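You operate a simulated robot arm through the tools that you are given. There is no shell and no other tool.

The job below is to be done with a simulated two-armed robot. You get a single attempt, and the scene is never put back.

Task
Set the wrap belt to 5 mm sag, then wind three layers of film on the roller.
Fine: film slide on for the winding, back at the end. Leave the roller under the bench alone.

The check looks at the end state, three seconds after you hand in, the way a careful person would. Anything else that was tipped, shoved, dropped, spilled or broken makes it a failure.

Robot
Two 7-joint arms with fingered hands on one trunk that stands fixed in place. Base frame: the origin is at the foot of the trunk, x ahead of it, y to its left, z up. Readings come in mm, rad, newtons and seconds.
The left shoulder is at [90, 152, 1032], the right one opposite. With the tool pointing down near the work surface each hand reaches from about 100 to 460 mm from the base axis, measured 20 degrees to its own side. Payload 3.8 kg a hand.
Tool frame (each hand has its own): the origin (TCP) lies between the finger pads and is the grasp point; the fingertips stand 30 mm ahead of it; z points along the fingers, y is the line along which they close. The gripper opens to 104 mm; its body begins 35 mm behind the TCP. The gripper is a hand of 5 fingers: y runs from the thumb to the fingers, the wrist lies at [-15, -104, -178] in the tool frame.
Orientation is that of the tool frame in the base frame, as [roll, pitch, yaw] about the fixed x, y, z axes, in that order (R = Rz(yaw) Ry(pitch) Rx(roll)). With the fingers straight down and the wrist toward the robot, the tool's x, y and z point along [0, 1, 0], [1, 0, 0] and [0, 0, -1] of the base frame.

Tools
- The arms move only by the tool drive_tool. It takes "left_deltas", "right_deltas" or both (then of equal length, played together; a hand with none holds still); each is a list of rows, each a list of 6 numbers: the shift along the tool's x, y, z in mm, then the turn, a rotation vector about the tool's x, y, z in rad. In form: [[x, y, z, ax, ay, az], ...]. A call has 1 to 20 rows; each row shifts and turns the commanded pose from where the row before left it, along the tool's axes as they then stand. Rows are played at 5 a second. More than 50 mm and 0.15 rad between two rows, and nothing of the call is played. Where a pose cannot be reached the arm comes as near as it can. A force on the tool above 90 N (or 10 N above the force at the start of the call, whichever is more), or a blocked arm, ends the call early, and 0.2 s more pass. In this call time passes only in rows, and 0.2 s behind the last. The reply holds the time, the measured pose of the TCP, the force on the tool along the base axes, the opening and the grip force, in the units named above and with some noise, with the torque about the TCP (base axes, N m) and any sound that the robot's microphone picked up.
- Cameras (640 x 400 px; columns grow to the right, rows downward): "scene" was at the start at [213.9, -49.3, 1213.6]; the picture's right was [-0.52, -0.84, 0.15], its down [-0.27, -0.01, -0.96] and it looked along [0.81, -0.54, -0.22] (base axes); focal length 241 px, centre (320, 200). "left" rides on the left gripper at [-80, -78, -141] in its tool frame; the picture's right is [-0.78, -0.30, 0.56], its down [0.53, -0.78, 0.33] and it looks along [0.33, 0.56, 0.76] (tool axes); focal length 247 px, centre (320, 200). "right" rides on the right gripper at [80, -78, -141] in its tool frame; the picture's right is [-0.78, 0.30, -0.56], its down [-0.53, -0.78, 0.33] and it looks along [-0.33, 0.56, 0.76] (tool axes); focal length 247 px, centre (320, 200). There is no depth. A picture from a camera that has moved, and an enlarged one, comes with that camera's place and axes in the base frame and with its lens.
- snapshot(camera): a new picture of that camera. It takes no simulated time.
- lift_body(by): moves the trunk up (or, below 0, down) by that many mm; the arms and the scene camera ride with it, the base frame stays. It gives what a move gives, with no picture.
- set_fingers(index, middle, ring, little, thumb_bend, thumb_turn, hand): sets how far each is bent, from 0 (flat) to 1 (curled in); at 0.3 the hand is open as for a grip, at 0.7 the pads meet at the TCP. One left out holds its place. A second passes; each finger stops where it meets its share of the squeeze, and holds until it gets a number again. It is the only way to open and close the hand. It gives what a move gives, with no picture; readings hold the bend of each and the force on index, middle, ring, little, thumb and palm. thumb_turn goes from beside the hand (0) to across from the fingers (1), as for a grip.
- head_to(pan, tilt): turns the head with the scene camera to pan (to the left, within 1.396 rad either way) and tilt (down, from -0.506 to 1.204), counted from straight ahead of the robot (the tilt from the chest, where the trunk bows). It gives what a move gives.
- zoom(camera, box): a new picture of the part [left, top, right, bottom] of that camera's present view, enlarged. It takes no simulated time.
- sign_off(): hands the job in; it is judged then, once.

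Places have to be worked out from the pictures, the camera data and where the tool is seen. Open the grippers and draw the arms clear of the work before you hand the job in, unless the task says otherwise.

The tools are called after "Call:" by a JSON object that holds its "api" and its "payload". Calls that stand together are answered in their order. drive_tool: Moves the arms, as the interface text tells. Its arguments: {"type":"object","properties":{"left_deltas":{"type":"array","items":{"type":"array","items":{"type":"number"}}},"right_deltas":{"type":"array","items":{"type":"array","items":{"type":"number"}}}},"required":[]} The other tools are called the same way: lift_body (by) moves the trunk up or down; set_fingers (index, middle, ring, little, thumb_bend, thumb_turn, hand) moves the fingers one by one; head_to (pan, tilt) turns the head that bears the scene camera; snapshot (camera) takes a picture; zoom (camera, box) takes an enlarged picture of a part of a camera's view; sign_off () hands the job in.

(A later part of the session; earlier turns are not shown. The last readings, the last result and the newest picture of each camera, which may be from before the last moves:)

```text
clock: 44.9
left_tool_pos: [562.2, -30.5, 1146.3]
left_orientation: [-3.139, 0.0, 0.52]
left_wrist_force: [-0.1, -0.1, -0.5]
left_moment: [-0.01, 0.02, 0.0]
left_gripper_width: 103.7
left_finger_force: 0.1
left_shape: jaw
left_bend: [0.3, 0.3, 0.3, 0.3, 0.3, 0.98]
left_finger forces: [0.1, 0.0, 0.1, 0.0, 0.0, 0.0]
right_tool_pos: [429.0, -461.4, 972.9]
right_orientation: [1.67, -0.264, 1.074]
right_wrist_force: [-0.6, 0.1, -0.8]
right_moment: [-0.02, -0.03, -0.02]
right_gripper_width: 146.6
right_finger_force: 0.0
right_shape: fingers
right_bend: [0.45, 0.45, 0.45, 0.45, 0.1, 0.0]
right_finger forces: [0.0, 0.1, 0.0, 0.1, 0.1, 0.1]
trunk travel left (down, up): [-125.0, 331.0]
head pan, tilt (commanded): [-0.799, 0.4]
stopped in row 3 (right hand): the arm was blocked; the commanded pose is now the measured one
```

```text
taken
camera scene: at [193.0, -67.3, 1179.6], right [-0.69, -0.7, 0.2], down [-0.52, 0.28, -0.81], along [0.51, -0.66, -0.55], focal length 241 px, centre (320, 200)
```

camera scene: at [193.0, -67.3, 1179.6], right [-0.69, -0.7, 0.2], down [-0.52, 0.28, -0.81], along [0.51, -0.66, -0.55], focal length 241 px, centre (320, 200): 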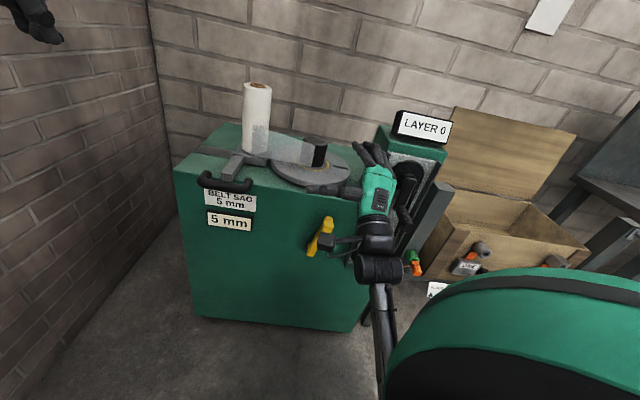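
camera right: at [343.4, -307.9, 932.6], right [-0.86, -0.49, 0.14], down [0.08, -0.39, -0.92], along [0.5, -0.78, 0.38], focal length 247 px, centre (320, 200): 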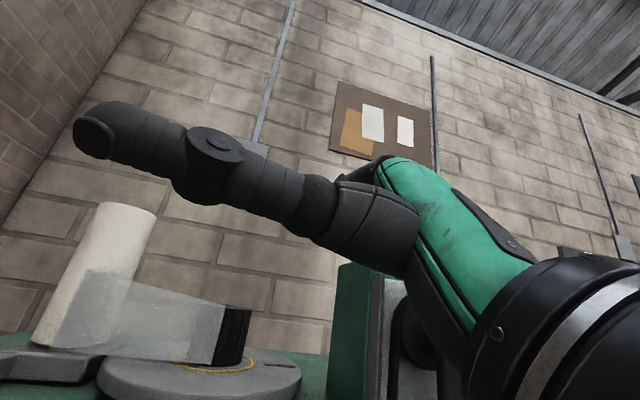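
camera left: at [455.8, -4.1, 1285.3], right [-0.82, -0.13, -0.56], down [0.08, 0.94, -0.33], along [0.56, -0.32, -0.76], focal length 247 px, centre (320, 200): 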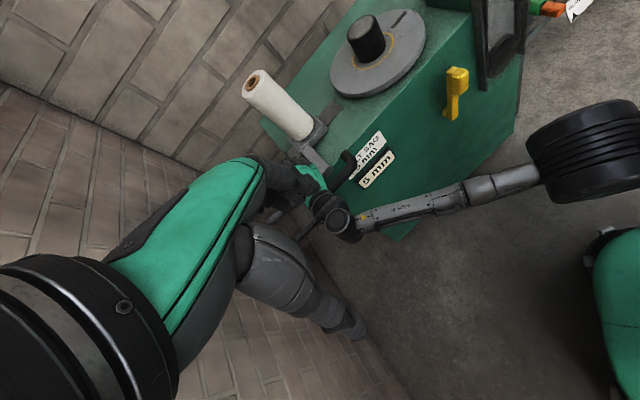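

Lowering stalled: this arm configuration is too folded. Raising the trunk gives the right arm more room relative to the crank, so I lift the body 120 mm.

Call:
{"api": "lift_body", "payload": {"by": 120}}

Call:
{"api": "snapshot", "payload": {"camera": "scene"}}

Call:
{"api": "snapshot", "payload": {"camera": "right"}}

```text
clock: 46.4
left_tool_pos: [561.8, -31.0, 1266.5]
left_orientation: [-3.141, 0.001, 0.521]
left_wrist_force: [0.2, -0.1, 0.6]
left_moment: [0.0, 0.01, -0.03]
left_gripper_width: 103.9
left_finger_force: 0.1
left_shape: jaw
left_bend: [0.3, 0.3, 0.3, 0.3, 0.3, 0.98]
left_finger forces: [0.0, 0.0, 0.1, 0.1, 0.0, 0.1]
right_tool_pos: [431.3, -461.3, 1102.8]
right_orientation: [1.643, -0.271, 1.081]
right_wrist_force: [0.8, 1.2, 0.6]
right_moment: [0.01, -0.04, -0.01]
right_gripper_width: 146.5
right_finger_force: 0.0
right_shape: fingers
right_bend: [0.45, 0.45, 0.45, 0.45, 0.1, 0.0]
right_finger forces: [0.0, 0.0, 0.0, 0.1, 0.0, 0.0]
trunk travel left (down, up): [-245.0, 211.0]
head pan, tilt (commanded): [-0.799, 0.4]
```

```text
taken
camera scene: at [120.7, -67.3, 1330.6], right [-0.71, -0.7, 0.09], down [-0.38, 0.28, -0.88], along [0.59, -0.66, -0.46], focal length 241 px, centre (320, 200)
```

scene: 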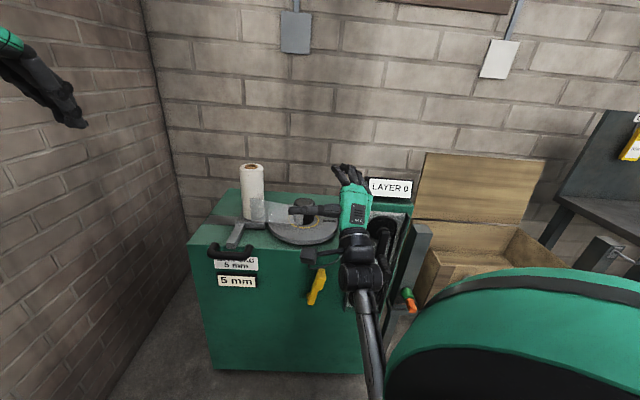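

```text
taken
camera right: at [346.8, -308.7, 1060.6], right [-0.87, -0.49, 0.11], down [0.1, -0.39, -0.91], along [0.49, -0.78, 0.39], focal length 247 px, centre (320, 200)
```

right: 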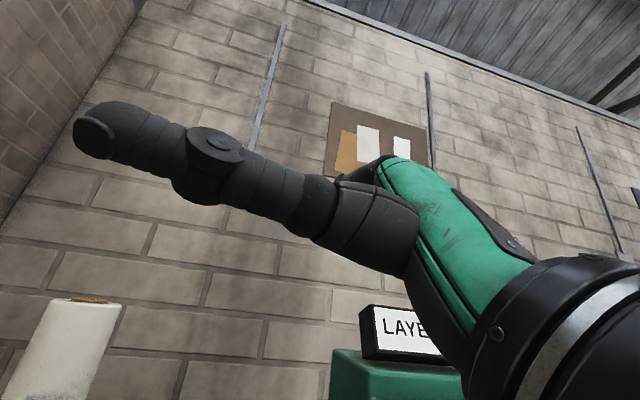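

The trunk straightened and rose; the layer display still reads 0. I try lowering the right hand again with this extra room.

Call:
{"api": "drive_tool", "payload": {"right_deltas": [[-6.9, -40.4, -9.9, 0, 0, 0], [-6.9, -40.4, -9.9, 0, 0, 0], [-6.9, -40.4, -9.9, 0, 0, 0]]}}

Call:
{"api": "snapshot", "payload": {"camera": "scene"}}

```text
clock: 47.0
left_tool_pos: [563.6, -29.7, 1265.8]
left_orientation: [-3.14, 0.003, 0.521]
left_wrist_force: [0.0, -0.1, 0.2]
left_moment: [-0.01, -0.02, -0.01]
left_gripper_width: 104.0
left_finger_force: 0.1
left_shape: jaw
left_bend: [0.3, 0.3, 0.3, 0.3, 0.3, 0.98]
left_finger forces: [0.0, 0.1, 0.0, 0.0, 0.1, 0.1]
right_tool_pos: [432.1, -447.5, 1109.4]
right_orientation: [1.461, -0.278, 1.142]
right_wrist_force: [0.4, 0.3, 0.4]
right_moment: [0.0, 0.03, 0.0]
right_gripper_width: 146.5
right_finger_force: 0.0
right_shape: fingers
right_bend: [0.45, 0.45, 0.45, 0.45, 0.1, 0.0]
right_finger forces: [0.0, 0.1, 0.1, 0.1, 0.0, 0.0]
trunk travel left (down, up): [-245.0, 211.0]
head pan, tilt (commanded): [-0.799, 0.4]
stopped in row 2 (right hand): the arm was blocked; the commanded pose is now the measured one
```

```text
taken
camera scene: at [120.8, -67.3, 1330.6], right [-0.71, -0.7, 0.09], down [-0.38, 0.28, -0.88], along [0.59, -0.66, -0.46], focal length 241 px, centre (320, 200)
```

scene: 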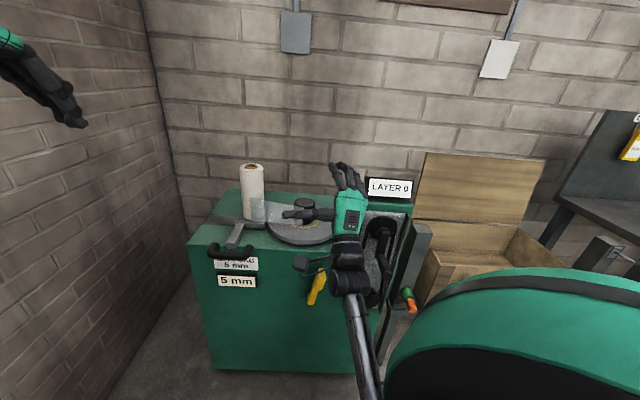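

Still stalling: the wrist is at its bending limit in this elbow-low posture. I'll first let the hand hang pointing downward (a relaxed posture), then move over toward the crank.

Call:
{"api": "drive_tool", "payload": {"right_deltas": [[0, 0, 0, 0.15, 0, 0], [0, 0, 0, 0.15, 0, 0], [0, 0, 0, 0.15, 0, 0], [0, 0, 0, 0.15, 0, 0], [0, 0, 0, 0.15, 0, 0], [0, 0, 0, 0.15, 0, 0], [0, 0, 0, 0.15, 0, 0], [0, 0, 0, 0.15, 0, 0], [0, 0, 0, 0.15, 0, 0]]}}

Call:
{"api": "snapshot", "payload": {"camera": "scene"}}

Call:
{"api": "snapshot", "payload": {"camera": "right"}}

```text
clock: 49.0
left_tool_pos: [563.2, -31.7, 1264.9]
left_orientation: [-3.14, 0.003, 0.522]
left_wrist_force: [0.9, -0.6, 0.0]
left_moment: [0.01, -0.02, 0.02]
left_gripper_width: 104.0
left_finger_force: 0.0
left_shape: jaw
left_bend: [0.3, 0.3, 0.3, 0.3, 0.3, 0.98]
left_finger forces: [0.1, 0.0, 0.0, 0.0, 0.1, 0.0]
right_tool_pos: [431.1, -447.1, 1108.9]
right_orientation: [2.814, -0.277, 1.142]
right_wrist_force: [0.1, -0.3, -0.3]
right_moment: [0.01, 0.01, -0.01]
right_gripper_width: 146.7
right_finger_force: 0.0
right_shape: fingers
right_bend: [0.45, 0.45, 0.45, 0.45, 0.1, 0.0]
right_finger forces: [0.1, 0.0, 0.1, 0.1, 0.1, 0.0]
trunk travel left (down, up): [-245.0, 211.0]
head pan, tilt (commanded): [-0.799, 0.4]
```

```text
taken
camera scene: at [120.7, -67.7, 1330.6], right [-0.71, -0.7, 0.08], down [-0.38, 0.28, -0.88], along [0.59, -0.66, -0.46], focal length 241 px, centre (320, 200)
```

scene: 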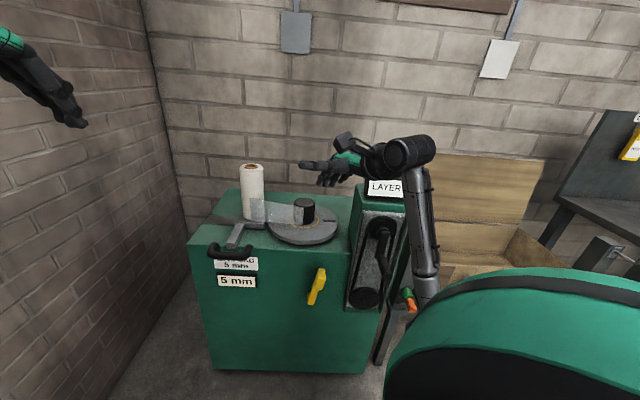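

```text
taken
camera right: at [343.6, -354.8, 1235.9], right [-0.29, -0.88, 0.39], down [-0.72, -0.07, -0.69], along [0.63, -0.48, -0.61], focal length 247 px, centre (320, 200)
```

right: 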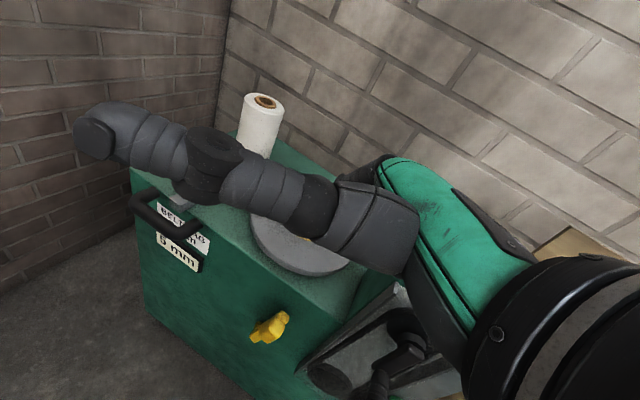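

That worked without stalling; the hand hangs down at (431,-447,1109). I move it back and then right/down to a place in front of the crank.

Call:
{"api": "drive_tool", "payload": {"right_deltas": [[-8.8, -33.4, -14, 0, 0, 0], [-8.8, -33.4, -14, 0, 0, 0], [-8.8, -33.4, -14, 0, 0, 0], [-35.9, -13.6, 14.5, 0, 0, 0], [-35.9, -13.6, 14.5, 0, 0, 0], [-35.9, -13.6, 14.5, 0, 0, 0], [-35.9, -13.6, 14.5, 0, 0, 0]]}}

Call:
{"api": "snapshot", "payload": {"camera": "scene"}}

Call:
{"api": "snapshot", "payload": {"camera": "right"}}

```text
clock: 50.6
left_tool_pos: [561.8, -30.3, 1266.5]
left_orientation: [-3.141, -0.001, 0.522]
left_wrist_force: [0.3, -0.2, -0.1]
left_moment: [-0.02, 0.02, -0.03]
left_gripper_width: 103.8
left_finger_force: 0.1
left_shape: jaw
left_bend: [0.3, 0.3, 0.3, 0.3, 0.3, 0.98]
left_finger forces: [0.0, 0.1, 0.0, 0.0, 0.0, 0.0]
right_tool_pos: [251.9, -536.3, 1006.5]
right_orientation: [2.807, -0.276, 1.143]
right_wrist_force: [-0.4, 0.7, -0.3]
right_moment: [0.0, -0.02, 0.01]
right_gripper_width: 146.9
right_finger_force: 0.0
right_shape: fingers
right_bend: [0.45, 0.45, 0.45, 0.45, 0.1, 0.0]
right_finger forces: [0.1, 0.0, 0.0, 0.0, 0.0, 0.0]
right hand out of reach, approached as far as the arm can: row 3
trunk travel left (down, up): [-245.0, 211.0]
head pan, tilt (commanded): [-0.799, 0.4]
```

```text
taken
camera scene: at [119.4, -67.9, 1330.7], right [-0.71, -0.7, 0.08], down [-0.38, 0.28, -0.88], along [0.59, -0.66, -0.46], focal length 241 px, centre (320, 200)
```

scene: 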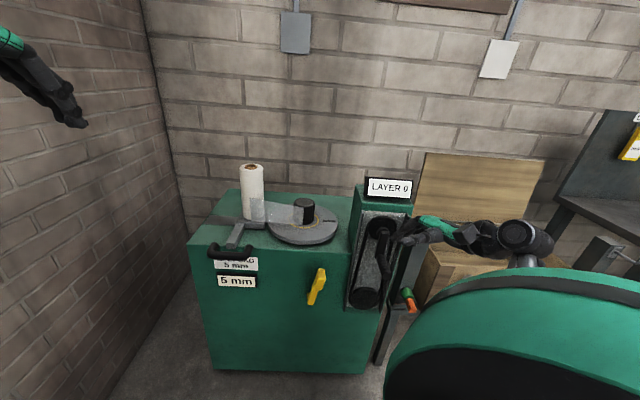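

```text
taken
camera right: at [164.5, -443.4, 1131.9], right [-0.29, -0.88, 0.39], down [-0.72, -0.07, -0.69], along [0.63, -0.48, -0.61], focal length 247 px, centre (320, 200)
```

right: 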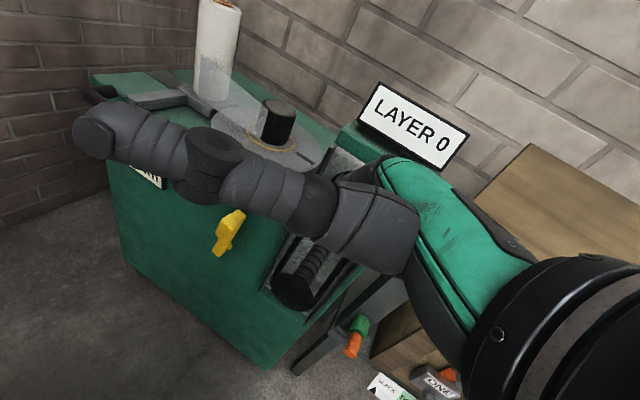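

The arm is now in a good posture with the hand in front of the crank at (252,-536,1006). I open the hand with the thumb across, then lower it and rotate it to point at the machine face.

Call:
{"api": "set_fingers", "payload": {"hand": "right", "index": 0.3, "middle": 0.3, "ring": 0.3, "little": 0.3, "thumb_bend": 0.3, "thumb_turn": 1}}

Call:
{"api": "drive_tool", "payload": {"right_deltas": [[-6.9, -16.4, 29, 0, 0, 0], [-6.9, -16.4, 29, 0, 0, 0], [-6.9, -16.4, 29, 0, 0, 0], [0, 0, 0, -0.1267, -0.0583, 0.0055], [0, 0, 0, -0.1267, -0.0583, 0.0055], [0, 0, 0, -0.1267, -0.0583, 0.0055], [0, 0, 0, -0.1267, -0.0583, 0.0055], [0, 0, 0, -0.1267, -0.0583, 0.0055], [0, 0, 0, -0.1267, -0.0583, 0.0055], [0, 0, 0, -0.1267, -0.0583, 0.0055], [0, 0, 0, -0.1267, -0.0583, 0.0055]]}}

Call:
{"api": "snapshot", "payload": {"camera": "scene"}}

Call:
{"api": "snapshot", "payload": {"camera": "right"}}

```text
clock: 51.6
left_tool_pos: [561.7, -30.3, 1266.3]
left_orientation: [-3.141, 0.001, 0.521]
left_wrist_force: [0.0, 0.6, 0.2]
left_moment: [0.0, -0.02, -0.03]
left_gripper_width: 103.7
left_finger_force: 0.1
left_shape: jaw
left_bend: [0.3, 0.3, 0.3, 0.3, 0.3, 0.98]
left_finger forces: [0.0, 0.1, 0.0, 0.0, 0.0, 0.0]
right_tool_pos: [253.9, -535.1, 1006.3]
right_orientation: [2.811, -0.278, 1.144]
right_wrist_force: [0.3, 0.7, 0.7]
right_moment: [0.02, -0.03, -0.04]
right_gripper_width: 103.5
right_finger_force: 0.1
right_shape: fingers
right_bend: [0.3, 0.3, 0.3, 0.3, 0.3, 0.97]
right_finger forces: [0.0, 0.0, 0.0, 0.0, 0.1, 0.0]
trunk travel left (down, up): [-245.0, 211.0]
head pan, tilt (commanded): [-0.799, 0.4]
```

```text
clock: 53.1
left_tool_pos: [561.6, -32.0, 1265.6]
left_orientation: [-3.141, 0.002, 0.522]
left_wrist_force: [-0.4, 0.4, 0.1]
left_moment: [0.01, 0.01, 0.03]
left_gripper_width: 103.8
left_finger_force: 0.1
left_shape: jaw
left_bend: [0.3, 0.3, 0.3, 0.3, 0.3, 0.98]
left_finger forces: [0.0, 0.0, 0.0, 0.0, 0.0, 0.0]
right_tool_pos: [266.2, -552.3, 968.9]
right_orientation: [2.287, 0.035, 1.095]
right_wrist_force: [0.2, 0.1, -0.5]
right_moment: [-0.03, -0.01, -0.01]
right_gripper_width: 103.4
right_finger_force: 0.0
right_shape: fingers
right_bend: [0.3, 0.3, 0.3, 0.3, 0.3, 0.97]
right_finger forces: [0.0, 0.0, 0.1, 0.1, 0.0, 0.1]
trunk travel left (down, up): [-245.0, 211.0]
head pan, tilt (commanded): [-0.799, 0.4]
stopped in row 7 (right hand): the arm was blocked; the commanded pose is now the measured one
```

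```text
taken
camera scene: at [120.2, -67.1, 1330.6], right [-0.71, -0.7, 0.08], down [-0.38, 0.28, -0.88], along [0.59, -0.66, -0.46], focal length 241 px, centre (320, 200)
```

scene: 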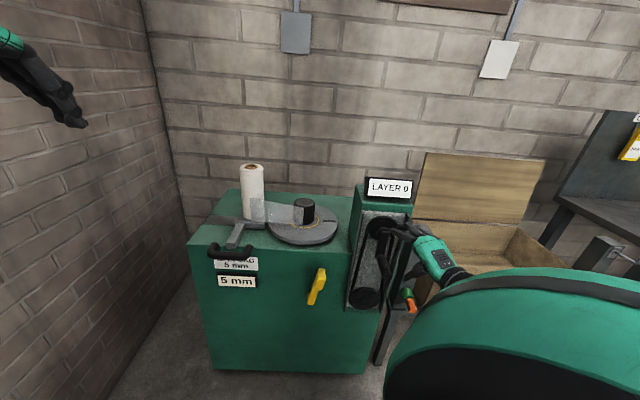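

```text
taken
camera right: at [163.3, -407.2, 1000.9], right [-0.55, -0.57, 0.61], down [-0.49, -0.38, -0.79], along [0.68, -0.73, -0.07], focal length 247 px, centre (320, 200)
```

right: 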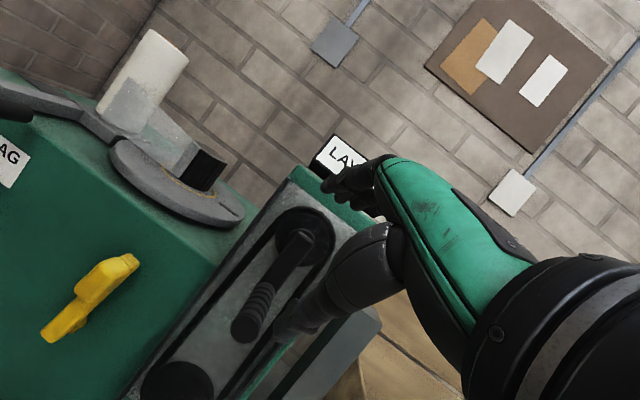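

Pitching palm-down stalls, but the handshake-like roll that worked at the lever should suit this elbow-low posture. I roll the hand toward handshake orientation while pointing it at the machine.

Call:
{"api": "drive_tool", "payload": {"right_deltas": [[0, 0, 0, -0.0607, 0, 0.1333], [0, 0, 0, -0.0607, 0, 0.1333], [0, 0, 0, -0.0607, 0, 0.1333], [0, 0, 0, -0.0607, 0, 0.1333], [0, 0, 0, -0.0607, 0, 0.1333], [0, 0, 0, -0.0607, 0, 0.1333], [0, 0, 0, -0.0607, 0, 0.1333], [0, 0, 0, -0.0607, 0, 0.1333], [0, 0, 0, -0.0607, 0, 0.1333]]}}

Call:
{"api": "snapshot", "payload": {"camera": "scene"}}

Call:
{"api": "snapshot", "payload": {"camera": "right"}}

```text
clock: 53.9
left_tool_pos: [563.2, -29.8, 1264.8]
left_orientation: [-3.141, 0.001, 0.522]
left_wrist_force: [-0.3, 0.7, 0.0]
left_moment: [0.03, -0.03, -0.01]
left_gripper_width: 103.6
left_finger_force: 0.1
left_shape: jaw
left_bend: [0.3, 0.3, 0.3, 0.3, 0.3, 0.98]
left_finger forces: [0.0, 0.0, 0.0, 0.0, 0.0, 0.1]
right_tool_pos: [289.3, -566.2, 1025.8]
right_orientation: [2.033, -0.151, 0.951]
right_wrist_force: [-0.7, 0.0, 0.3]
right_moment: [0.02, -0.02, -0.02]
right_gripper_width: 103.2
right_finger_force: 0.2
right_shape: fingers
right_bend: [0.3, 0.3, 0.3, 0.3, 0.3, 0.97]
right_finger forces: [0.0, 0.0, 0.1, 0.0, 0.0, 0.0]
trunk travel left (down, up): [-245.0, 211.0]
head pan, tilt (commanded): [-0.799, 0.4]
stopped in row 4 (right hand): the arm was blocked; the commanded pose is now the measured one
```

```text
taken
camera scene: at [120.3, -67.3, 1330.6], right [-0.71, -0.7, 0.08], down [-0.38, 0.28, -0.88], along [0.59, -0.66, -0.46], focal length 241 px, centre (320, 200)
```

scene: 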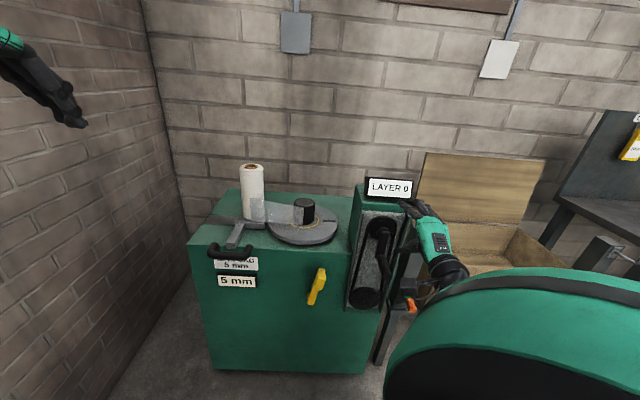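

```text
taken
camera right: at [204.0, -407.0, 1031.1], right [-0.79, -0.47, 0.39], down [-0.27, -0.3, -0.91], along [0.55, -0.83, 0.11], focal length 247 px, centre (320, 200)
```

right: 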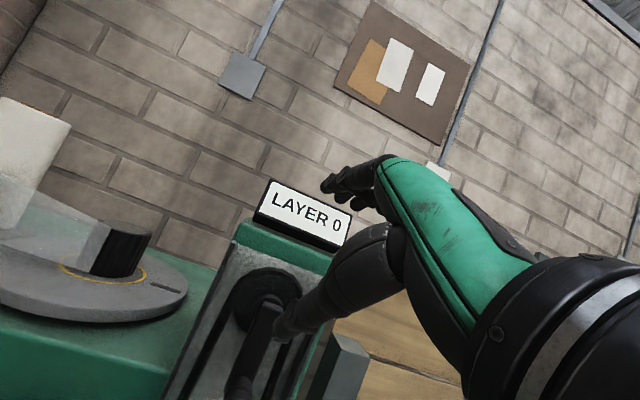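

Stalled again, drifting upward. I need to see what the elbow/forearm is doing, so I turn the head right and down, before moving anything more.

Call:
{"api": "head_to", "payload": {"pan": -1.3, "tilt": 0.8}}

Call:
{"api": "snapshot", "payload": {"camera": "scene"}}

Call:
{"api": "snapshot", "payload": {"camera": "left"}}

```text
clock: 54.9
left_tool_pos: [562.6, -32.0, 1265.8]
left_orientation: [-3.141, -0.001, 0.522]
left_wrist_force: [0.0, -0.4, 0.6]
left_moment: [0.02, 0.0, 0.01]
left_gripper_width: 103.9
left_finger_force: 0.0
left_shape: jaw
left_bend: [0.3, 0.3, 0.3, 0.3, 0.3, 0.98]
left_finger forces: [0.1, 0.0, 0.1, 0.0, 0.0, 0.0]
right_tool_pos: [289.1, -566.3, 1025.2]
right_orientation: [2.031, -0.15, 0.95]
right_wrist_force: [0.2, -0.3, -0.4]
right_moment: [0.03, -0.01, -0.01]
right_gripper_width: 103.1
right_finger_force: 0.1
right_shape: fingers
right_bend: [0.3, 0.3, 0.3, 0.3, 0.3, 0.97]
right_finger forces: [0.0, 0.0, 0.1, 0.0, 0.1, 0.0]
trunk travel left (down, up): [-245.0, 211.0]
head pan, tilt (commanded): [-1.3, 0.799]
```

```text
taken
camera scene: at [73.3, -78.6, 1300.9], right [-0.96, -0.27, 0.11], down [-0.27, 0.69, -0.67], along [0.1, -0.67, -0.73], focal length 241 px, centre (320, 200)
```

scene: 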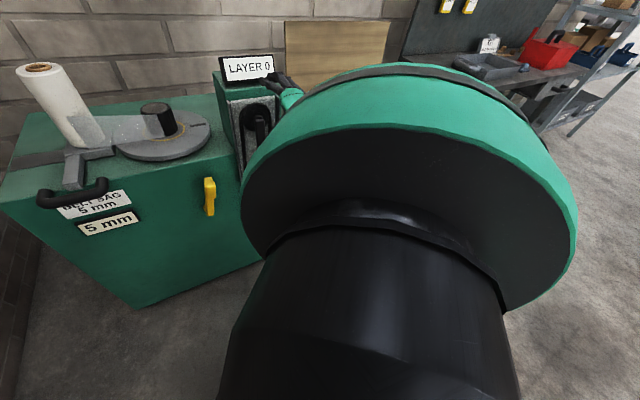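

```text
taken
camera left: at [455.2, -4.2, 1405.7], right [-0.82, -0.13, -0.56], down [0.08, 0.94, -0.33], along [0.57, -0.32, -0.76], focal length 247 px, centre (320, 200)
```

left: 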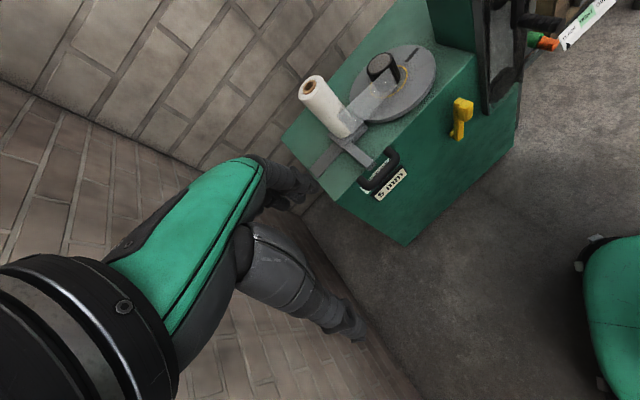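

The shoulder blocks that view. I turn the left hand further so its camera can look toward the right arm and crank.

Call:
{"api": "drive_tool", "payload": {"left_deltas": [[0, 0, 0, 0, 0, 0.15], [0, 0, 0, 0, 0, 0.15], [0, 0, 0, 0, 0, 0.15], [0, 0, 0, 0, 0, 0.15], [0, 0, 0, 0, 0, 0.15]]}}

Call:
{"api": "snapshot", "payload": {"camera": "left"}}

```text
clock: 56.0
left_tool_pos: [550.5, -22.5, 1252.9]
left_orientation: [3.132, -0.007, -0.204]
left_wrist_force: [-0.1, 0.4, 0.2]
left_moment: [-0.07, 0.01, 0.02]
left_gripper_width: 103.7
left_finger_force: 0.1
left_shape: jaw
left_bend: [0.3, 0.3, 0.3, 0.3, 0.3, 0.98]
left_finger forces: [0.0, 0.0, 0.0, 0.0, 0.1, 0.1]
left hand out of reach, approached as far as the arm can: row 4, 5
right_tool_pos: [288.4, -564.9, 1027.0]
right_orientation: [2.032, -0.149, 0.95]
right_wrist_force: [-0.2, 0.4, 0.8]
right_moment: [0.02, 0.02, -0.02]
right_gripper_width: 103.2
right_finger_force: 0.1
right_shape: fingers
right_bend: [0.3, 0.3, 0.3, 0.3, 0.3, 0.97]
right_finger forces: [0.0, 0.0, 0.1, 0.0, 0.0, 0.1]
trunk travel left (down, up): [-245.0, 211.0]
head pan, tilt (commanded): [-1.3, 0.799]
```

```text
taken
camera left: at [487.1, 70.1, 1390.6], right [-0.7, 0.44, -0.56], down [0.68, 0.65, -0.34], along [0.22, -0.62, -0.75], focal length 247 px, centre (320, 200)
```

left: 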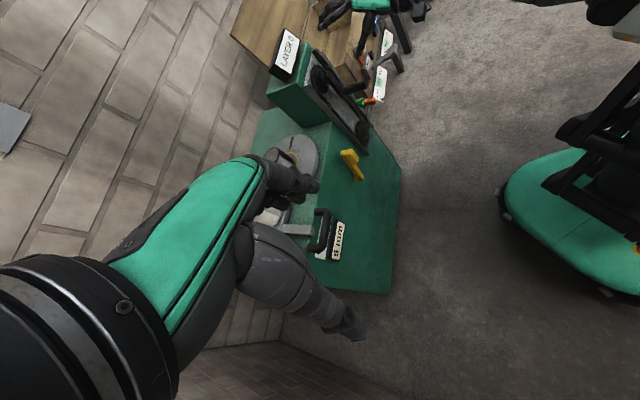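

The right arm should be near the top edge of this picture; I zoom there.

Call:
{"api": "zoom", "payload": {"camera": "left", "box": [260, 0, 640, 180]}}

```text
1.68 times, centred on (450, 90) of left
camera zoom: at [487.1, 70.1, 1390.6], right [-0.7, 0.44, -0.56], down [0.68, 0.65, -0.34], along [0.22, -0.62, -0.75], focal length 416 px, centre (101, 385)
```

zoom: 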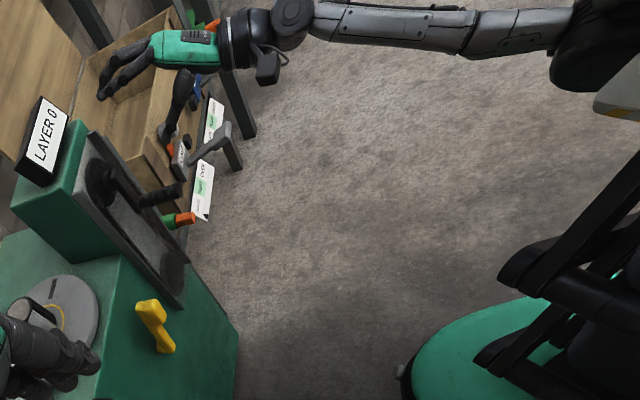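

Now I can see the whole right arm: upper arm hanging, forearm level, nothing in contact. The hand already points roughly at the machine; I try backing off and lowering in this orientation.

Call:
{"api": "drive_tool", "payload": {"right_deltas": [[-0.9, -18.5, -3.2, 0, 0, 0], [-0.9, -18.5, -3.2, 0, 0, 0], [-0.9, -18.5, -3.2, 0, 0, 0], [-0.9, -18.5, -3.2, 0, 0, 0]]}}

Call:
{"api": "zoom", "payload": {"camera": "left", "box": [260, 0, 640, 180]}}

```text
clock: 57.0
left_tool_pos: [547.7, -23.0, 1252.6]
left_orientation: [3.134, -0.008, -0.202]
left_wrist_force: [0.3, 0.1, 0.8]
left_moment: [-0.01, -0.02, -0.01]
left_gripper_width: 103.8
left_finger_force: 0.0
left_shape: jaw
left_bend: [0.3, 0.3, 0.3, 0.3, 0.3, 0.98]
left_finger forces: [0.0, 0.0, 0.0, 0.0, 0.0, 0.0]
right_tool_pos: [252.4, -546.1, 979.2]
right_orientation: [2.06, 0.012, 1.01]
right_wrist_force: [0.1, -0.1, 0.9]
right_moment: [0.0, -0.01, 0.01]
right_gripper_width: 103.4
right_finger_force: 0.2
right_shape: fingers
right_bend: [0.3, 0.3, 0.3, 0.3, 0.3, 0.97]
right_finger forces: [0.1, 0.0, 0.0, 0.0, 0.1, 0.0]
trunk travel left (down, up): [-245.0, 211.0]
head pan, tilt (commanded): [-1.3, 0.799]
```

```text
1.68 times, centred on (450, 90) of left
camera zoom: at [484.9, 68.0, 1391.8], right [-0.7, 0.44, -0.57], down [0.68, 0.65, -0.33], along [0.22, -0.62, -0.75], focal length 416 px, centre (101, 385)
```

zoom: 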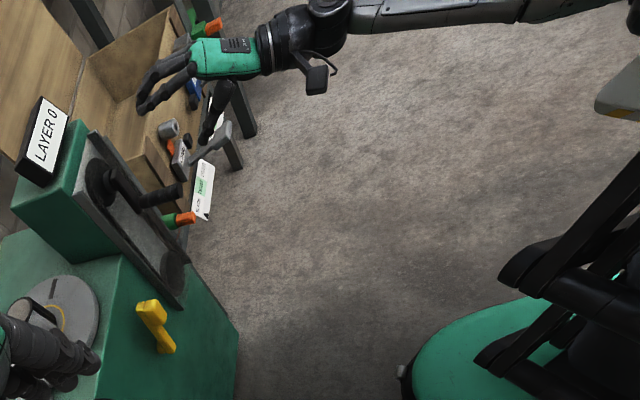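

The arm moves freely here; the hand now is at (252,-546,979) with room. With a lower shoulder the forearm slopes up and the wrist is less strained, so I lower the body 110 mm, which also brings the hand to peg height.

Call:
{"api": "lift_body", "payload": {"by": -110}}

Call:
{"api": "snapshot", "payload": {"camera": "right"}}

Call:
{"api": "snapshot", "payload": {"camera": "left"}}

```text
clock: 57.4
left_tool_pos: [548.9, -24.1, 1251.6]
left_orientation: [3.14, -0.001, -0.226]
left_wrist_force: [-0.1, 0.3, 0.1]
left_moment: [-0.04, -0.03, -0.04]
left_gripper_width: 103.9
left_finger_force: 0.1
left_shape: jaw
left_bend: [0.3, 0.3, 0.3, 0.3, 0.3, 0.98]
left_finger forces: [0.0, 0.1, 0.0, 0.1, 0.0, 0.0]
right_tool_pos: [249.7, -547.0, 975.1]
right_orientation: [2.074, 0.027, 1.011]
right_wrist_force: [-0.2, 0.5, 0.2]
right_moment: [0.0, -0.03, -0.02]
right_gripper_width: 103.2
right_finger_force: 0.1
right_shape: fingers
right_bend: [0.3, 0.3, 0.3, 0.3, 0.3, 0.97]
right_finger forces: [0.1, 0.1, 0.0, 0.0, 0.0, 0.0]
trunk travel left (down, up): [-243.0, 214.0]
head pan, tilt (commanded): [-1.3, 0.799]
stopped: the arm was blocked; the commanded pose is now the measured one
```

```text
taken
camera right: at [156.4, -393.4, 972.4], right [-0.7, -0.46, 0.55], down [-0.37, -0.43, -0.83], along [0.62, -0.78, 0.13], focal length 247 px, centre (320, 200)
```

right: 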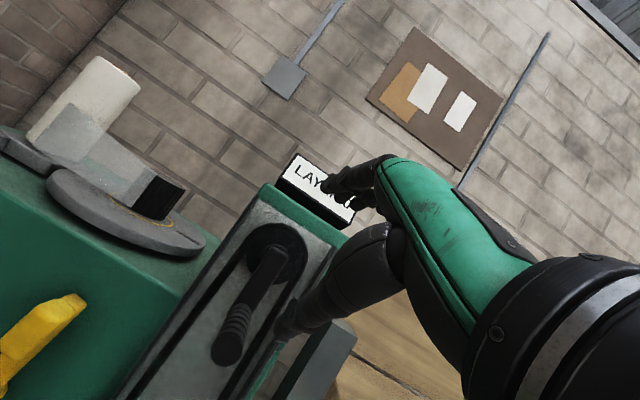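

```text
taken
camera left: at [489.2, 68.7, 1390.5], right [-0.69, 0.46, -0.56], down [0.69, 0.64, -0.33], along [0.2, -0.62, -0.76], focal length 247 px, centre (320, 200)
```

left: 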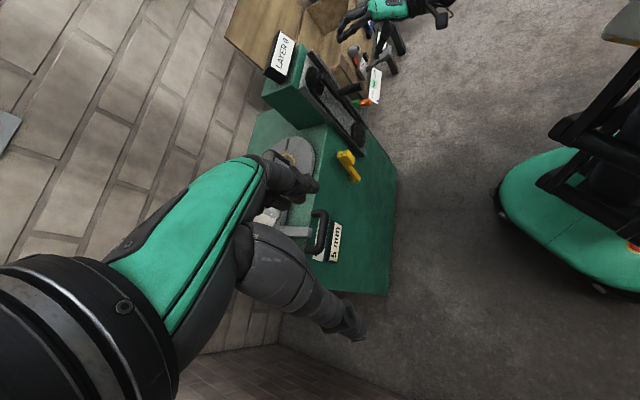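

Lowering the trunk is blocked too — some part of the right arm (elbow or upper arm) must be touching something. I tilt the left hand so its camera can see the right elbow before doing anything else.

Call:
{"api": "drive_tool", "payload": {"left_deltas": [[0, 0, 0, -0.112, -0.043, 0.081], [0, 0, 0, -0.112, -0.043, 0.081], [0, 0, 0, -0.112, -0.043, 0.081]]}}

Call:
{"api": "snapshot", "payload": {"camera": "left"}}

```text
clock: 58.2
left_tool_pos: [538.3, 0.3, 1242.4]
left_orientation: [2.874, 0.056, -0.418]
left_wrist_force: [0.7, -0.3, 0.4]
left_moment: [0.0, -0.01, 0.02]
left_gripper_width: 103.8
left_finger_force: 0.1
left_shape: jaw
left_bend: [0.3, 0.3, 0.3, 0.3, 0.3, 0.98]
left_finger forces: [0.1, 0.0, 0.0, 0.0, 0.0, 0.1]
left hand out of reach, approached as far as the arm can: row 1, 2, 3
right_tool_pos: [250.3, -546.4, 975.3]
right_orientation: [2.073, 0.026, 1.012]
right_wrist_force: [-0.2, 0.7, 0.2]
right_moment: [-0.01, 0.04, 0.01]
right_gripper_width: 103.2
right_finger_force: 0.0
right_shape: fingers
right_bend: [0.3, 0.3, 0.3, 0.3, 0.3, 0.97]
right_finger forces: [0.1, 0.0, 0.1, 0.1, 0.1, 0.1]
trunk travel left (down, up): [-243.0, 214.0]
head pan, tilt (commanded): [-1.3, 0.799]
```

```text
taken
camera left: at [516.7, 131.5, 1361.1], right [-0.68, 0.46, -0.57], down [0.73, 0.4, -0.55], along [-0.02, -0.8, -0.6], focal length 247 px, centre (320, 200)
```

left: 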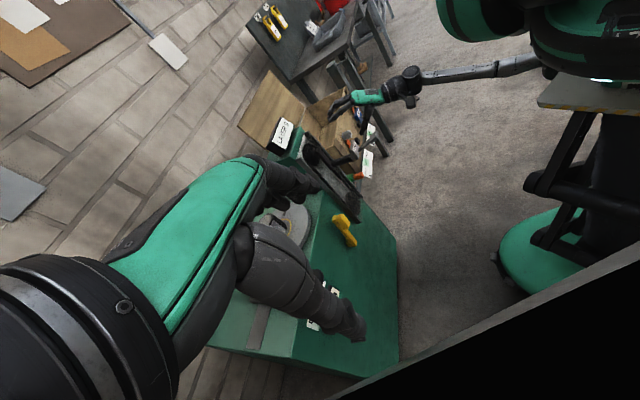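

The elbow appears tucked against the robot's own waist plate. I zoom to confirm.

Call:
{"api": "zoom", "payload": {"camera": "left", "box": [320, 0, 640, 200]}}

```text
2.00 times, centred on (480, 100) of left
camera zoom: at [516.7, 131.5, 1361.1], right [-0.68, 0.46, -0.57], down [0.73, 0.4, -0.55], along [-0.02, -0.8, -0.6], focal length 494 px, centre (0, 400)
```

zoom: 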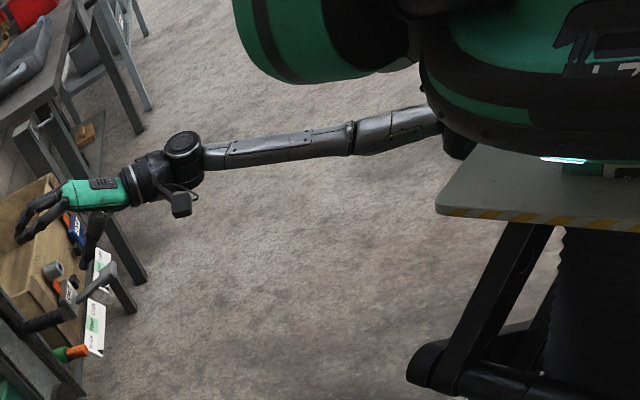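

Confirmed: the right elbow is tucked behind the chest, resting at the robot's own waist plate — nothing in the scene is touched. I'll raise the hand to an above-shoulder pose like at the start, so the elbow comes out and away from the torso.

Call:
{"api": "drive_tool", "payload": {"right_deltas": [[-1, 35, -19.2, 0, 0, 0], [-1, 35, -19.2, 0, 0, 0], [-1, 35, -19.2, 0, 0, 0], [-1, 35, -19.2, 0, 0, 0], [-1, 35, -19.2, 0, 0, 0], [-1, 35, -19.2, 0, 0, 0], [0, 0, 0, 0.15, 0, 0], [0, 0, 0, 0.15, 0, 0], [0, 0, 0, 0.15, 0, 0], [0, 0, 0, 0.15, 0, 0], [0, 0, 0, 0.15, 0, 0], [0, 0, 0, 0.15, 0, 0], [0, 0, 0, 0.15, 0, 0]]}}

Call:
{"api": "snapshot", "payload": {"camera": "left"}}

Call:
{"api": "snapshot", "payload": {"camera": "right"}}

```text
clock: 61.0
left_tool_pos: [538.2, 0.2, 1243.5]
left_orientation: [2.875, 0.056, -0.419]
left_wrist_force: [-0.7, -0.2, -0.1]
left_moment: [0.02, -0.03, 0.0]
left_gripper_width: 104.2
left_finger_force: 0.1
left_shape: jaw
left_bend: [0.3, 0.3, 0.3, 0.3, 0.3, 0.98]
left_finger forces: [0.0, 0.0, 0.0, 0.1, 0.0, 0.1]
right_tool_pos: [252.3, -568.4, 1209.6]
right_orientation: [3.124, 0.025, 1.012]
right_wrist_force: [-0.3, -0.6, 1.3]
right_moment: [0.02, -0.04, -0.02]
right_gripper_width: 103.0
right_finger_force: 0.1
right_shape: fingers
right_bend: [0.3, 0.3, 0.3, 0.3, 0.3, 0.97]
right_finger forces: [0.0, 0.0, 0.0, 0.0, 0.0, 0.1]
right hand out of reach, approached as far as the arm can: row 3, 4, 5
trunk travel left (down, up): [-243.0, 214.0]
head pan, tilt (commanded): [-1.3, 0.799]
```

```text
taken
camera left: at [516.7, 131.2, 1361.1], right [-0.68, 0.46, -0.57], down [0.73, 0.4, -0.55], along [-0.02, -0.8, -0.61], focal length 247 px, centre (320, 200)
```

left: 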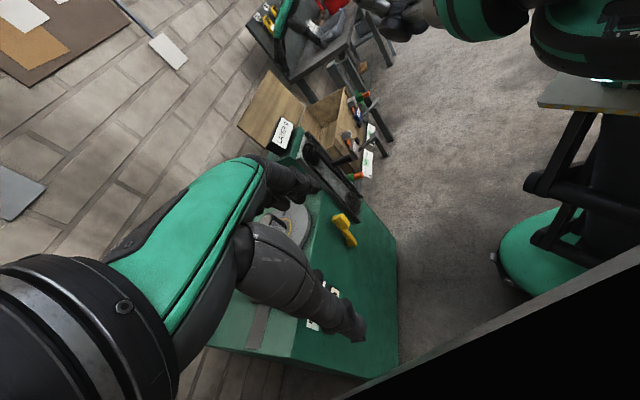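

```text
taken
camera right: at [228.0, -454.9, 1348.0], right [-0.16, -0.8, 0.58], down [-0.94, -0.05, -0.33], along [0.3, -0.6, -0.74], focal length 247 px, centre (320, 200)
```

right: 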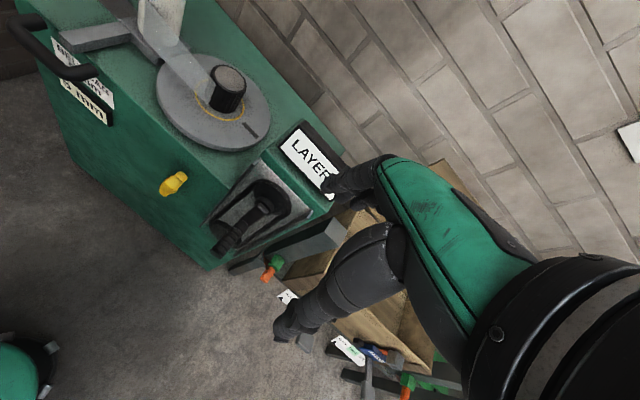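

Now the elbow is up and out in front, clear of the torso. I lower the trunk back 110 mm (hand rides down in front of the column, clear of it).

Call:
{"api": "lift_body", "payload": {"by": -100}}

Call:
{"api": "snapshot", "payload": {"camera": "left"}}

Call:
{"api": "snapshot", "payload": {"camera": "right"}}

```text
clock: 62.3
left_tool_pos: [579.0, 0.4, 1069.8]
left_orientation: [2.825, 0.171, -0.426]
left_wrist_force: [0.0, -0.3, -0.6]
left_moment: [-0.04, 0.03, 0.01]
left_gripper_width: 103.9
left_finger_force: 0.1
left_shape: jaw
left_bend: [0.3, 0.3, 0.3, 0.3, 0.3, 0.98]
left_finger forces: [0.0, 0.1, 0.1, 0.0, 0.1, 0.0]
right_tool_pos: [251.2, -567.4, 1111.1]
right_orientation: [3.119, 0.025, 1.012]
right_wrist_force: [0.6, 0.4, 0.5]
right_moment: [0.0, 0.01, 0.0]
right_gripper_width: 103.3
right_finger_force: 0.2
right_shape: fingers
right_bend: [0.3, 0.3, 0.3, 0.3, 0.3, 0.97]
right_finger forces: [0.0, 0.0, 0.1, 0.0, 0.0, 0.0]
trunk travel left (down, up): [-143.0, 314.0]
head pan, tilt (commanded): [-1.3, 0.799]
```

```text
taken
camera left: at [573.4, 131.1, 1190.5], right [-0.75, 0.46, -0.48], down [0.66, 0.4, -0.64], along [-0.1, -0.8, -0.6], focal length 247 px, centre (320, 200)
```

left: 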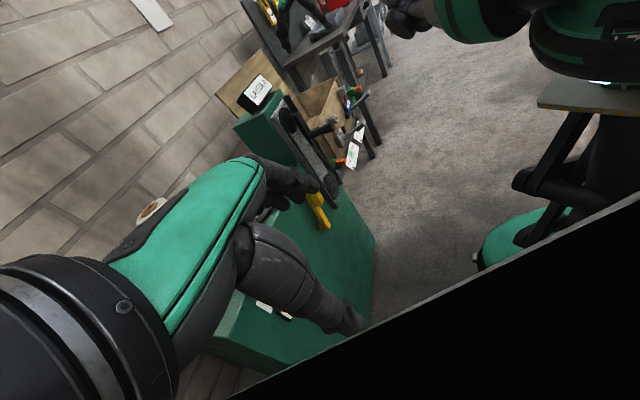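

```text
taken
camera right: at [227.2, -454.7, 1248.4], right [-0.16, -0.8, 0.58], down [-0.94, -0.05, -0.34], along [0.3, -0.6, -0.74], focal length 247 px, centre (320, 200)
```

right: 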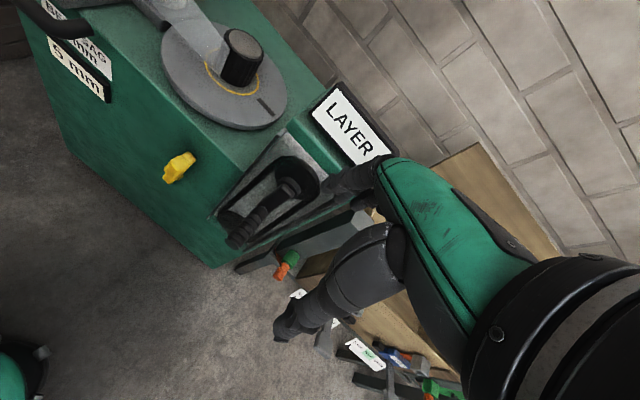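

The right arm followed freely this time. I lower the pointing-down hand by 150 mm and slightly back, in front of the crank.

Call:
{"api": "drive_tool", "payload": {"right_deltas": [[2.6, -7.8, 37.3, 0, 0, 0], [2.6, -7.8, 37.3, 0, 0, 0], [2.6, -7.8, 37.3, 0, 0, 0], [2.6, -7.8, 37.3, 0, 0, 0]]}}

Call:
{"api": "snapshot", "payload": {"camera": "left"}}

Call:
{"api": "snapshot", "payload": {"camera": "right"}}

```text
clock: 63.3
left_tool_pos: [579.3, -0.1, 1069.0]
left_orientation: [2.822, 0.173, -0.426]
left_wrist_force: [0.0, 0.2, 0.6]
left_moment: [-0.01, -0.01, 0.0]
left_gripper_width: 103.9
left_finger_force: 0.1
left_shape: jaw
left_bend: [0.3, 0.3, 0.3, 0.3, 0.3, 0.98]
left_finger forces: [0.0, 0.0, 0.1, 0.0, 0.0, 0.1]
right_tool_pos: [231.5, -546.4, 961.2]
right_orientation: [3.12, 0.024, 1.013]
right_wrist_force: [-0.3, -0.6, -1.1]
right_moment: [-0.02, -0.01, 0.0]
right_gripper_width: 103.0
right_finger_force: 0.0
right_shape: fingers
right_bend: [0.3, 0.3, 0.3, 0.3, 0.3, 0.97]
right_finger forces: [0.0, 0.0, 0.0, 0.0, 0.0, 0.0]
trunk travel left (down, up): [-143.0, 314.0]
head pan, tilt (commanded): [-1.3, 0.799]
```

```text
taken
camera left: at [574.1, 131.2, 1189.8], right [-0.75, 0.46, -0.48], down [0.65, 0.4, -0.64], along [-0.1, -0.79, -0.6], focal length 247 px, centre (320, 200)
```

left: 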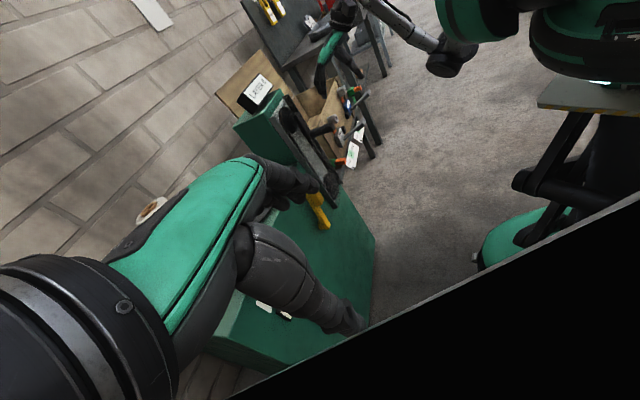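

```text
taken
camera right: at [208.3, -432.9, 1098.3], right [-0.16, -0.8, 0.58], down [-0.94, -0.05, -0.34], along [0.3, -0.6, -0.74], focal length 247 px, centre (320, 200)
```

right: 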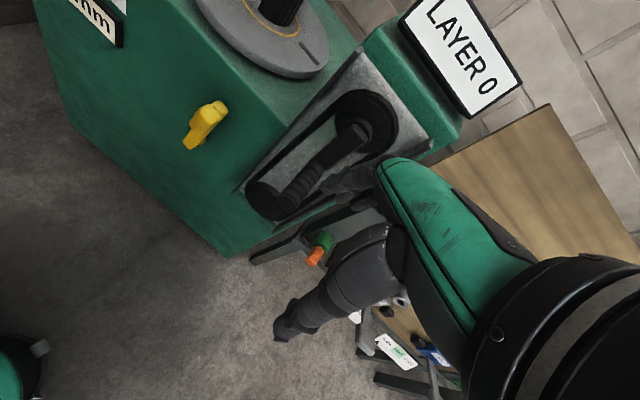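

The elbow is now to the right and back, free of the torso, and the hand hangs at (231,-546,961). Peg tip is confirmed near (305,-582,842), crank axis near u=-197, z≈913. I now pitch the hand up to point at the machine, in place.

Call:
{"api": "drive_tool", "payload": {"right_deltas": [[0, 0, 0, -0.15, 0, 0], [0, 0, 0, -0.15, 0, 0], [0, 0, 0, -0.15, 0, 0], [0, 0, 0, -0.15, 0, 0], [0, 0, 0, -0.15, 0, 0], [0, 0, 0, -0.15, 0, 0], [0, 0, 0, -0.15, 0, 0]]}}

Call:
{"api": "snapshot", "payload": {"camera": "left"}}

Call:
{"api": "snapshot", "payload": {"camera": "right"}}

```text
clock: 64.9
left_tool_pos: [581.2, -1.5, 1069.1]
left_orientation: [2.821, 0.173, -0.426]
left_wrist_force: [-0.2, -0.4, -0.1]
left_moment: [0.01, 0.0, 0.01]
left_gripper_width: 103.7
left_finger_force: 0.0
left_shape: jaw
left_bend: [0.3, 0.3, 0.3, 0.3, 0.3, 0.98]
left_finger forces: [0.0, 0.0, 0.0, 0.0, 0.2, 0.1]
right_tool_pos: [231.5, -559.1, 960.5]
right_orientation: [2.068, 0.024, 1.01]
right_wrist_force: [0.0, 0.1, -0.1]
right_moment: [0.0, -0.02, 0.01]
right_gripper_width: 103.1
right_finger_force: 0.1
right_shape: fingers
right_bend: [0.3, 0.3, 0.3, 0.3, 0.3, 0.97]
right_finger forces: [0.0, 0.1, 0.0, 0.0, 0.1, 0.0]
right hand out of reach, approached as far as the arm can: row 3, 4
trunk travel left (down, up): [-143.0, 314.0]
head pan, tilt (commanded): [-1.3, 0.799]
```

```text
taken
camera left: at [574.5, 131.1, 1189.5], right [-0.75, 0.46, -0.48], down [0.65, 0.4, -0.64], along [-0.1, -0.79, -0.6], focal length 247 px, centre (320, 200)
```

left: 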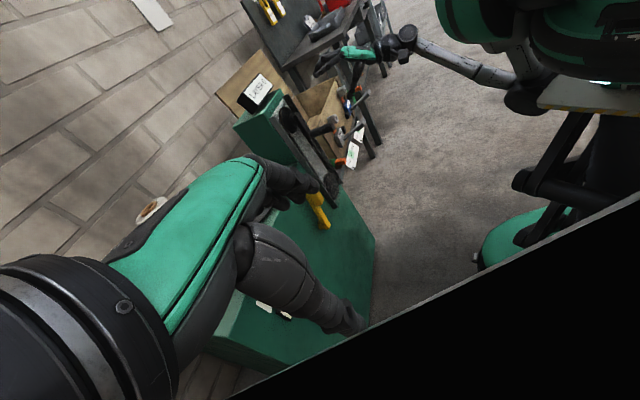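

```text
taken
camera right: at [138.1, -406.4, 957.8], right [-0.7, -0.46, 0.54], down [-0.36, -0.43, -0.83], along [0.62, -0.78, 0.13], focal length 247 px, centre (320, 200)
```

right: 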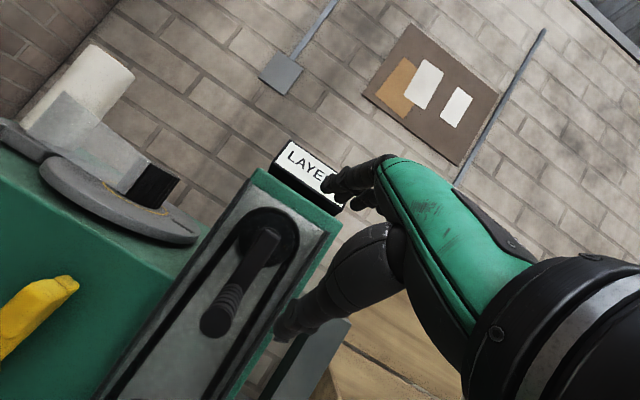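

The hand points at the machine now at (231,-559,960). I lower it toward peg height in small steps and watch whether it tracks.

Call:
{"api": "drive_tool", "payload": {"right_deltas": [[0.5, -17.5, 9.6, 0, 0, 0], [0.5, -17.5, 9.6, 0, 0, 0], [0.5, -17.5, 9.6, 0, 0, 0]]}}

Call:
{"api": "snapshot", "payload": {"camera": "left"}}

```text
clock: 65.9
left_tool_pos: [580.4, 0.0, 1069.0]
left_orientation: [2.822, 0.172, -0.426]
left_wrist_force: [0.3, -0.6, 0.2]
left_moment: [0.0, 0.03, 0.0]
left_gripper_width: 104.0
left_finger_force: 0.0
left_shape: jaw
left_bend: [0.3, 0.3, 0.3, 0.3, 0.3, 0.98]
left_finger forces: [0.0, 0.0, 0.0, 0.0, 0.1, 0.1]
right_tool_pos: [237.8, -567.5, 923.9]
right_orientation: [2.044, 0.1, 1.037]
right_wrist_force: [0.2, -0.1, 0.3]
right_moment: [-0.03, -0.01, -0.02]
right_gripper_width: 103.3
right_finger_force: 0.2
right_shape: fingers
right_bend: [0.3, 0.3, 0.3, 0.3, 0.3, 0.97]
right_finger forces: [0.1, 0.0, 0.0, 0.1, 0.1, 0.1]
trunk travel left (down, up): [-143.0, 314.0]
head pan, tilt (commanded): [-1.3, 0.799]
stopped in row 3 (right hand): the arm was blocked; the commanded pose is now the measured one
```

```text
taken
camera left: at [574.1, 131.1, 1189.7], right [-0.75, 0.46, -0.48], down [0.65, 0.4, -0.64], along [-0.1, -0.8, -0.6], focal length 247 px, centre (320, 200)
```

left: 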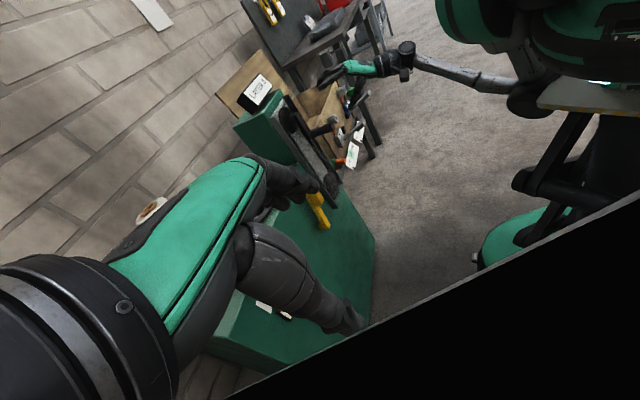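

Blocked again: the elbow meets the robot's own waist plate when the hand points forward this low. The hanging-hand posture kept the elbow free, so I go back to it and instead plan to take the peg from above with the hand turned sideways.

Call:
{"api": "drive_tool", "payload": {"right_deltas": [[0, 35, -18, 0, 0, 0], [0, 35, -18, 0, 0, 0], [0, 0, 0, 0.15, 0, 0], [0, 0, 0, 0.15, 0, 0], [0, 0, 0, 0.15, 0, 0], [0, 0, 0, 0.15, 0, 0], [0, 0, 0, 0.15, 0, 0], [0, 0, 0, 0.15, 0, 0], [0, 0, 0, 0.15, 0, 0]]}}

Call:
{"api": "snapshot", "payload": {"camera": "left"}}

```text
clock: 67.9
left_tool_pos: [579.8, 0.1, 1068.7]
left_orientation: [2.823, 0.172, -0.423]
left_wrist_force: [-0.2, 0.4, 0.1]
left_moment: [0.04, -0.02, 0.01]
left_gripper_width: 104.0
left_finger_force: 0.0
left_shape: jaw
left_bend: [0.3, 0.3, 0.3, 0.3, 0.3, 0.98]
left_finger forces: [0.0, 0.0, 0.0, 0.0, 0.0, 0.0]
right_tool_pos: [241.3, -564.0, 1002.8]
right_orientation: [3.096, 0.098, 1.037]
right_wrist_force: [0.0, -0.4, 0.3]
right_moment: [0.0, 0.02, 0.02]
right_gripper_width: 103.4
right_finger_force: 0.0
right_shape: fingers
right_bend: [0.3, 0.3, 0.3, 0.3, 0.3, 0.97]
right_finger forces: [0.1, 0.0, 0.0, 0.0, 0.0, 0.0]
right hand out of reach, approached as far as the arm can: row 4
trunk travel left (down, up): [-143.0, 314.0]
head pan, tilt (commanded): [-1.3, 0.799]
```

```text
taken
camera left: at [574.9, 130.6, 1189.4], right [-0.75, 0.46, -0.48], down [0.65, 0.4, -0.64], along [-0.1, -0.79, -0.6], focal length 247 px, centre (320, 200)
```

left: 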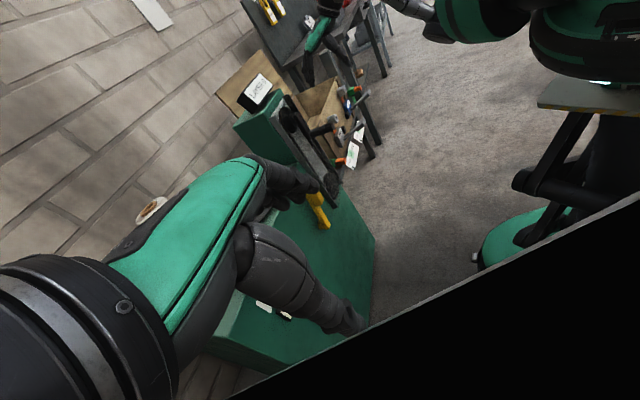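

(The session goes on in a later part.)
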